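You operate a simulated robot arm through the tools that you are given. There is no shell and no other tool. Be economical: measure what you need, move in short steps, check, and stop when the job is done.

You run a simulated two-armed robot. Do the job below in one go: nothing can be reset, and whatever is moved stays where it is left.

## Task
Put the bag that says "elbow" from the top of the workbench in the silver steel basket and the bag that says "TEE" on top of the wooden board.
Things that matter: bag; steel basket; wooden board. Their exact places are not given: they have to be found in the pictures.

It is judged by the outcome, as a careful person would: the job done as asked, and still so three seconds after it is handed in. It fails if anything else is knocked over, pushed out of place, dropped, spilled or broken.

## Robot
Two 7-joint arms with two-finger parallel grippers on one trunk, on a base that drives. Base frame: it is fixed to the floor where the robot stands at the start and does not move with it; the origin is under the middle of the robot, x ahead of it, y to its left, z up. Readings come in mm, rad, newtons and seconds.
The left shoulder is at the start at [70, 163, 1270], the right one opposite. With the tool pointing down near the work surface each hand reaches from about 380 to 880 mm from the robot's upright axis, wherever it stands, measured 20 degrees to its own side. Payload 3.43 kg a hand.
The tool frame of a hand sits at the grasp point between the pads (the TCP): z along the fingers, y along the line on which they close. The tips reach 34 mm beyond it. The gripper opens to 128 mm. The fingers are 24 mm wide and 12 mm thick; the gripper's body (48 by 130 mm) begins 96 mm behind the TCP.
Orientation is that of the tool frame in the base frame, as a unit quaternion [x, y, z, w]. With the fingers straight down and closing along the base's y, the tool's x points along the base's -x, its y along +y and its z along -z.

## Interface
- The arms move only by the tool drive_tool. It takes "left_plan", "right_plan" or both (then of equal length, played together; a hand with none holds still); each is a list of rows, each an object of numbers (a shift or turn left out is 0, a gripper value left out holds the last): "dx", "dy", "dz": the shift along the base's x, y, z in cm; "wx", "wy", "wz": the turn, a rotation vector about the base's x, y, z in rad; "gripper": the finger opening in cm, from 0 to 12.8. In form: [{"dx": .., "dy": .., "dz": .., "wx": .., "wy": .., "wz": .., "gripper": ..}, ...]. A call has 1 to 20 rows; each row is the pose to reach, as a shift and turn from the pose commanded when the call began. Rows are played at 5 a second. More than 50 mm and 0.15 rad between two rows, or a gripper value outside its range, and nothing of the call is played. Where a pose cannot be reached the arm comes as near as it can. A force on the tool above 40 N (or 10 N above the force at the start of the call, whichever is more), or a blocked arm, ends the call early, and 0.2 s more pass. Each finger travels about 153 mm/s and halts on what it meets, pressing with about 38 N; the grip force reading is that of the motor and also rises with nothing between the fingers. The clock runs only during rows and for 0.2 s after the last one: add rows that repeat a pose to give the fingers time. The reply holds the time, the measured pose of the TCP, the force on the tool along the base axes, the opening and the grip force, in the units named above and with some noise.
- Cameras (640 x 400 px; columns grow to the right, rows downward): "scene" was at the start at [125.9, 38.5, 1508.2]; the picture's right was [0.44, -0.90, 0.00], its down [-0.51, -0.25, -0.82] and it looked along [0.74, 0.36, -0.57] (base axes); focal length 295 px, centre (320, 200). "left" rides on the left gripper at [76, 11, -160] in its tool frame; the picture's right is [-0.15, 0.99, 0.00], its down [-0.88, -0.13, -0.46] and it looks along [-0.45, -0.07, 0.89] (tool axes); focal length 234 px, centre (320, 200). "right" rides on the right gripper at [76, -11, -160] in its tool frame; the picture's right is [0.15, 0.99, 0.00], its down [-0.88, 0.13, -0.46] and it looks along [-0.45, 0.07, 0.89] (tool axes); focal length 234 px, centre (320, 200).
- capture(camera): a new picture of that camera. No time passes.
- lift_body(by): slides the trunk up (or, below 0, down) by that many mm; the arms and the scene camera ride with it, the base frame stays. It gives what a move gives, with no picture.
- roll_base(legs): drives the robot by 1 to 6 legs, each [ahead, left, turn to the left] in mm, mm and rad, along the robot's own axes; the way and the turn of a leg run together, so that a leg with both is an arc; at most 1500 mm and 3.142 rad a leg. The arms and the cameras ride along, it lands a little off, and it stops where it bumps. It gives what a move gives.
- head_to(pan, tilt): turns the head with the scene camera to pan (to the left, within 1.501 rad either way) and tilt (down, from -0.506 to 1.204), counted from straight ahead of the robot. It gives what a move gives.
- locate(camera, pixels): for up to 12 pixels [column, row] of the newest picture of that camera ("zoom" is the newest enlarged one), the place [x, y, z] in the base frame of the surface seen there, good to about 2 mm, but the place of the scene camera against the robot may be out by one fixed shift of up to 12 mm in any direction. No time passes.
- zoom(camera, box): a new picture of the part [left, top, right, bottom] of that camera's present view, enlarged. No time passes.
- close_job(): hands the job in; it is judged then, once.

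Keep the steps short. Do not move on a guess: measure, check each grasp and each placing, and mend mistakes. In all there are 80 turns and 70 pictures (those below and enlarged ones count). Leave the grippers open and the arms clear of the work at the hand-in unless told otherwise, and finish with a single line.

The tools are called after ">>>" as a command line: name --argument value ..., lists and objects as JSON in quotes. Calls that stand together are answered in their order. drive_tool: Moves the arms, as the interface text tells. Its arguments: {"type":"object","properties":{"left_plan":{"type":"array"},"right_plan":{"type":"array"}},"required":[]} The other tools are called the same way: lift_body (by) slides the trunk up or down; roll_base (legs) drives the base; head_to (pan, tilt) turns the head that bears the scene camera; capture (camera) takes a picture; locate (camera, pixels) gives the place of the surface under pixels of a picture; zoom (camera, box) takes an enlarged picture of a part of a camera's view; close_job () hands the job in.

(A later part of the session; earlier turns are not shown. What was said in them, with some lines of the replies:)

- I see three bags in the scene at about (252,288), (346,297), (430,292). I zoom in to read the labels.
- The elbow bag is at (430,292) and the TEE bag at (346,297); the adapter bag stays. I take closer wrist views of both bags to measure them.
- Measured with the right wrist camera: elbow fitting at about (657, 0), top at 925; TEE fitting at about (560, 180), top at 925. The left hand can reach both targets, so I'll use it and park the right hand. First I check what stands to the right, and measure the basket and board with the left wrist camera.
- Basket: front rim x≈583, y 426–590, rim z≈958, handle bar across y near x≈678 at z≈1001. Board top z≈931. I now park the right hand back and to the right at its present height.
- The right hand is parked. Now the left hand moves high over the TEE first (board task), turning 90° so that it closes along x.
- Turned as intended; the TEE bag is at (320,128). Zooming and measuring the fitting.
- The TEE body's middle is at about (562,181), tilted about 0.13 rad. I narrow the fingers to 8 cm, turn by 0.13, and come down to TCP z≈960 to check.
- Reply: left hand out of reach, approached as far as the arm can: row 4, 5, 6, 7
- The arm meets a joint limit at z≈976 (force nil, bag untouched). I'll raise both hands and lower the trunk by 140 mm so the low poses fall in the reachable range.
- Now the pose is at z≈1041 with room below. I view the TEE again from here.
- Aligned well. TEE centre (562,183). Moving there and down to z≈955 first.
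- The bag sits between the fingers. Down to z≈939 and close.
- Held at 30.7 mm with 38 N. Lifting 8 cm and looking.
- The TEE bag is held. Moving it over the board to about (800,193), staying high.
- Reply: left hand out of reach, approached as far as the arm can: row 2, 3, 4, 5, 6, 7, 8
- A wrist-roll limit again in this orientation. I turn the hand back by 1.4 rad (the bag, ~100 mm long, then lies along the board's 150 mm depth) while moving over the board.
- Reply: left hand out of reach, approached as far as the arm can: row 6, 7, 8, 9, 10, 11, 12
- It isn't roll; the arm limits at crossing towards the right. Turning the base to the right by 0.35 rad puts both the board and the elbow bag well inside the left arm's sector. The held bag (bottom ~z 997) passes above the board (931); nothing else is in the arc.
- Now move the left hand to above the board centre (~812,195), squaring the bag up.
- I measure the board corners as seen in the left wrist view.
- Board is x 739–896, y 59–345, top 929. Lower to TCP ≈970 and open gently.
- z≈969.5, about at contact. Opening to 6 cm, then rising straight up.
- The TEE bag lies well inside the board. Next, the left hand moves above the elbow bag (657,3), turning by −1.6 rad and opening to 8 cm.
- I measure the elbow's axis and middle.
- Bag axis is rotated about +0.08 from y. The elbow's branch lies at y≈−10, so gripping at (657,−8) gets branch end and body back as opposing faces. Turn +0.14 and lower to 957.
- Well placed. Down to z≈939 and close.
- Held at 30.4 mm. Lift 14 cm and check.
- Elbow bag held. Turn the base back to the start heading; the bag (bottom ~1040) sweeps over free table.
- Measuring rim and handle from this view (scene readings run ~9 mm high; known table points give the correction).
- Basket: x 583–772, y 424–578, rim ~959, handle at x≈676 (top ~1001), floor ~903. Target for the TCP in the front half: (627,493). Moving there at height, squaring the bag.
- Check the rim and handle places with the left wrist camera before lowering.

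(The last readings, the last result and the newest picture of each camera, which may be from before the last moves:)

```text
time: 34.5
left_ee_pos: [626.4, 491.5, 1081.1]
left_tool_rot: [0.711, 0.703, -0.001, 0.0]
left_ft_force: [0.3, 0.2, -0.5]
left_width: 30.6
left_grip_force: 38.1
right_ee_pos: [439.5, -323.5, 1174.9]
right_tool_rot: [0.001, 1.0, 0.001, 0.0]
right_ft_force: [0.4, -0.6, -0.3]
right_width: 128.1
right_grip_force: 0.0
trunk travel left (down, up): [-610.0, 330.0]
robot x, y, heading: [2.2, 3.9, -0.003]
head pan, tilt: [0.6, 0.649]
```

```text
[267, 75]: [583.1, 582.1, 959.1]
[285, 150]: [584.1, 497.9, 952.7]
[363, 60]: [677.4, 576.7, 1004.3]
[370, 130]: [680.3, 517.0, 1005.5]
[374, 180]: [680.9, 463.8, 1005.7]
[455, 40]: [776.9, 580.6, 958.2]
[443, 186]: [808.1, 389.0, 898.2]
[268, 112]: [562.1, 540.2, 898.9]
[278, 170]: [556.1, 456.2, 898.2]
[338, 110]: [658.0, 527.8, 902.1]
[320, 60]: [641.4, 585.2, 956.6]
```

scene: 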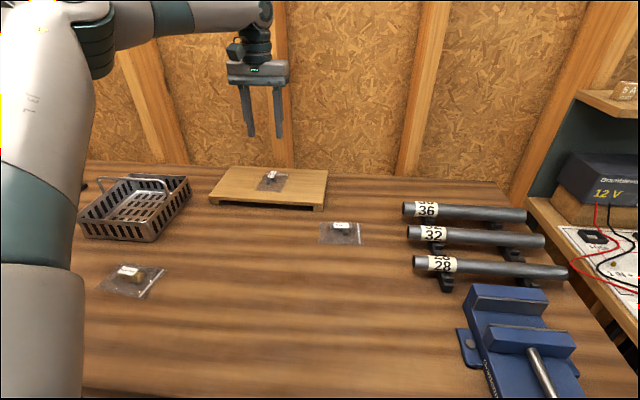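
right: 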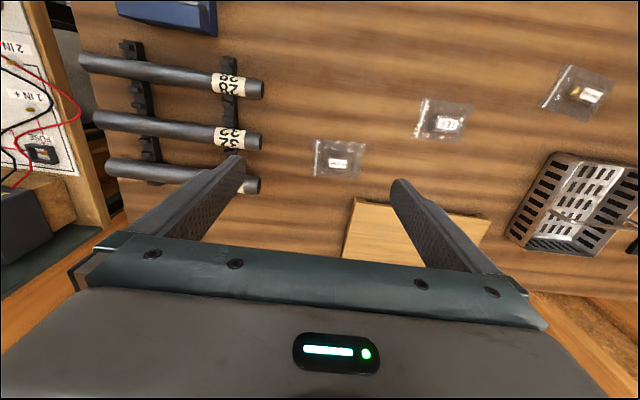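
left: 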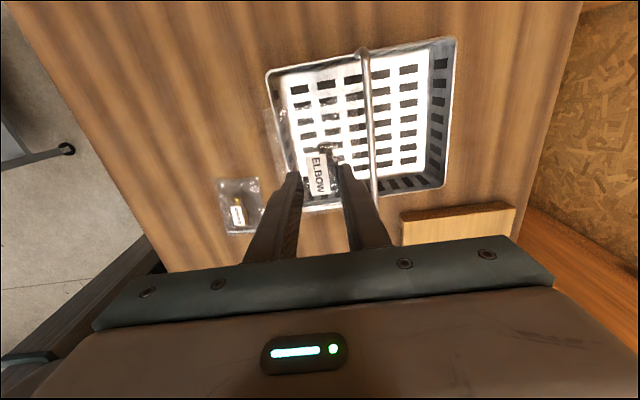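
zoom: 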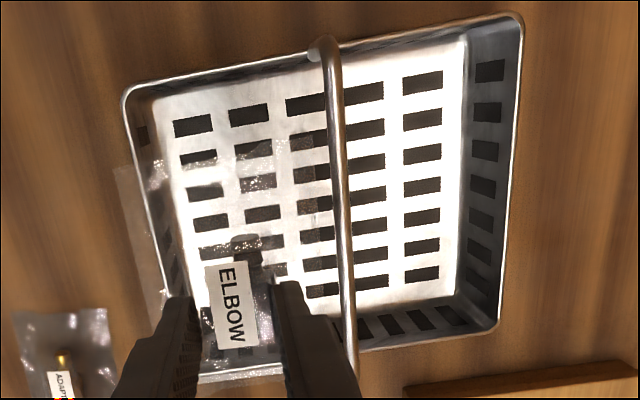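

Handle front face x≈675, front rim 583; bag should span x≈596–665. Lower in two steps, first to z≈990.

>>> drive_tool --left_plan '[{"dx": 0.2, "dz": -3}, {"dx": 0.2, "dz": -6}, {"dx": 0.2, "dz": -9}, {"dx": 0.2, "dz": -9}]'

>>> zoom --camera "left" --box '[220, 60, 460, 210]'

>>> zoom --camera "scene" --box '[220, 90, 380, 190]'

```text
time: 35.5
left_ee_pos: [625.9, 493.4, 990.1]
left_tool_rot: [0.711, 0.704, -0.001, 0.0]
left_ft_force: [-0.6, 0.6, -0.4]
left_width: 30.7
left_grip_force: 37.7
right_ee_pos: [439.2, -324.4, 1176.6]
right_tool_rot: [0.001, 1.0, 0.0, 0.0]
right_ft_force: [-1.0, -0.2, -0.5]
right_width: 128.1
right_grip_force: 0.0
trunk travel left (down, up): [-610.0, 330.0]
robot x, y, heading: [0.8, -1.7, 0.001]
head pan, tilt: [0.6, 0.649]
```

```text
2.67 times, centred on (340, 135) of left
```

zoom: 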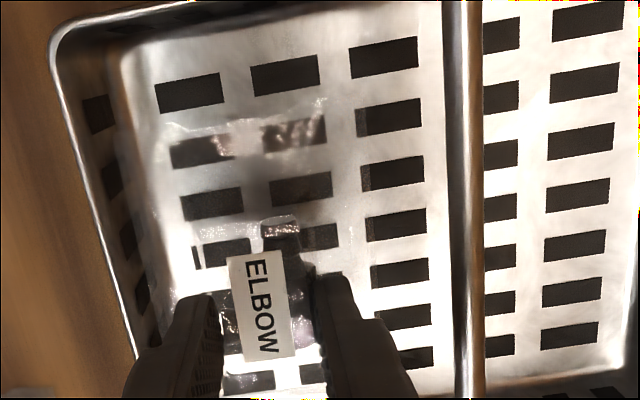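

```text
4.00 times, centred on (300, 140) of scene
```

zoom: 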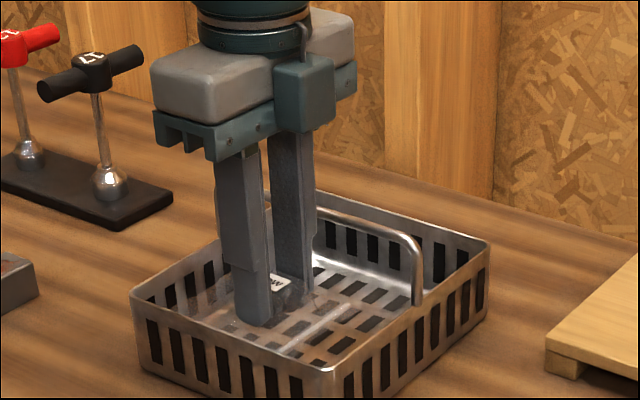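

The bag film is near the front wall; I shift 6 mm away from it and lower to TCP≈946.

>>> drive_tool --left_plan '[{"dx": 0.6}, {"dx": 0.6, "dz": -2}, {"dx": 0.6, "dz": -3.5}, {"dx": 0.6, "dz": -4.4}, {"dx": 0.6, "dz": -4.4}]'

>>> zoom --camera "left" --box '[220, 60, 460, 210]'

```text
time: 36.7
left_ee_pos: [634.4, 493.1, 946.7]
left_tool_rot: [0.711, 0.704, 0.0, 0.001]
left_ft_force: [-0.1, 0.3, 0.2]
left_width: 30.7
left_grip_force: 38.1
right_ee_pos: [439.5, -322.8, 1176.1]
right_tool_rot: [0.001, 1.0, -0.001, 0.0]
right_ft_force: [0.3, 0.9, 0.6]
right_width: 128.0
right_grip_force: 0.0
trunk travel left (down, up): [-610.0, 330.0]
robot x, y, heading: [1.6, 0.6, 0.0]
head pan, tilt: [0.6, 0.649]
```

```text
2.67 times, centred on (340, 135) of left
```

zoom: 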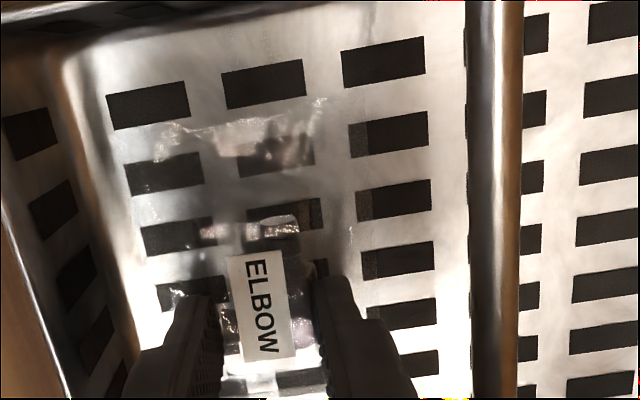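

No contact, bag is over the floor of the basket. Last 3 mm down, open to 4.4 cm, then rise straight up.

>>> drive_tool --left_plan '[{"dz": -0.3}, {"dz": -0.3, "gripper": 4.4}, {"dz": -0.3, "gripper": 4.4}, {"dz": -0.3, "gripper": 4.4}, {"dz": 2}, {"dz": 5}, {"dz": 9}, {"dz": 13}, {"dz": 17}, {"dz": 17}]'

>>> capture --camera "left"

>>> zoom --camera "scene" --box '[160, 60, 480, 260]'

```text
time: 38.9
left_ee_pos: [634.4, 494.2, 1116.2]
left_tool_rot: [0.711, 0.703, -0.002, 0.001]
left_ft_force: [-0.5, 0.8, -0.3]
left_width: 44.0
left_grip_force: 0.0
right_ee_pos: [440.2, -322.8, 1175.2]
right_tool_rot: [0.001, 1.0, 0.0, 0.0]
right_ft_force: [0.5, 0.4, -0.7]
right_width: 128.3
right_grip_force: 0.1
trunk travel left (down, up): [-610.0, 330.0]
robot x, y, heading: [-1.0, 5.2, 0.001]
head pan, tilt: [0.6, 0.649]
```

```text
32 pictures are left
```

left: 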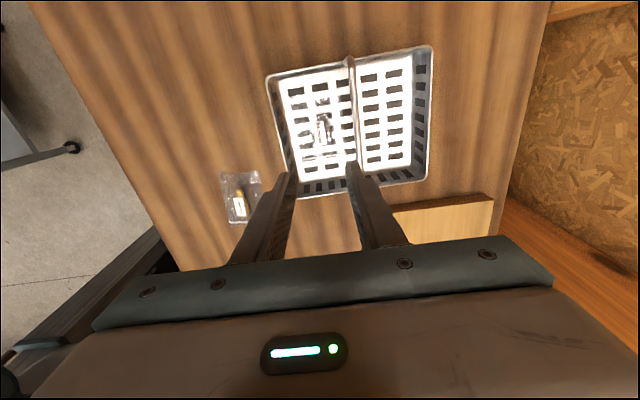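

```text
2.00 times, centred on (320, 160) of scene
```

zoom: 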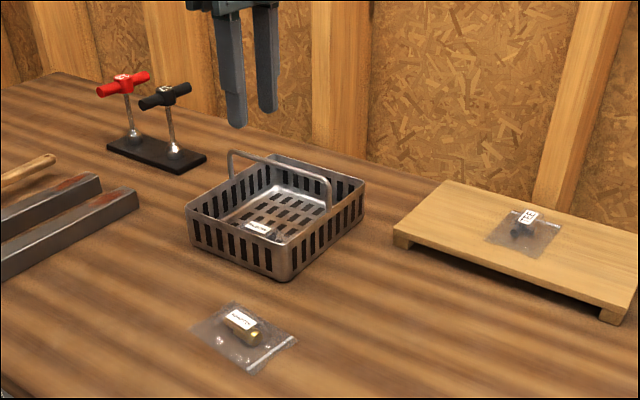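

Both bags are in place, and the other things haven't moved. I raise the left hand, draw it back and open it fully.

>>> drive_tool --left_plan '[{"dz": 3, "gripper": 12.8}, {"dz": 6}, {"dz": 6, "dx": -4}, {"dz": 6, "dx": -8}, {"dz": 6, "dx": -8}]'

>>> capture --camera "scene"

```text
time: 40.1
left_ee_pos: [556.8, 492.1, 1175.0]
left_tool_rot: [0.711, 0.703, -0.002, 0.0]
left_ft_force: [-0.2, 0.3, -0.1]
left_width: 127.7
left_grip_force: 0.0
right_ee_pos: [441.7, -323.9, 1175.7]
right_tool_rot: [0.0, 1.0, 0.001, -0.001]
right_ft_force: [0.7, -0.6, 0.2]
right_width: 127.9
right_grip_force: 0.1
trunk travel left (down, up): [-610.0, 330.0]
robot x, y, heading: [1.6, 0.2, 0.005]
head pan, tilt: [0.6, 0.649]
```

```text
30 pictures are left
```

scene: 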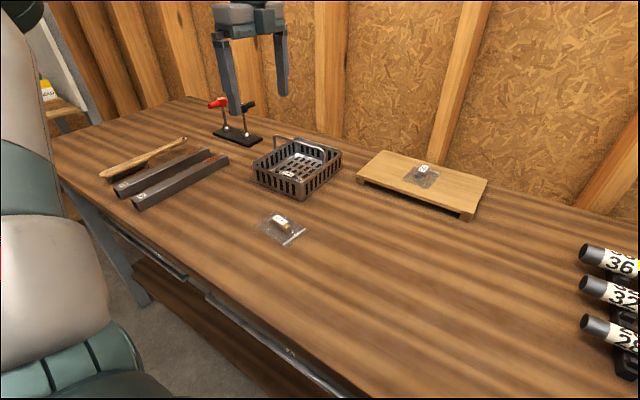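

Elbow bag in the basket, TEE bag on the board, both grippers open and the arms clear of the work. Handing in.

>>> close_job

```text
The job is handed in.
```

The "elbow" bag is in the steel basket and the "TEE" bag is on the wooden board; in the last picture nothing else had moved.
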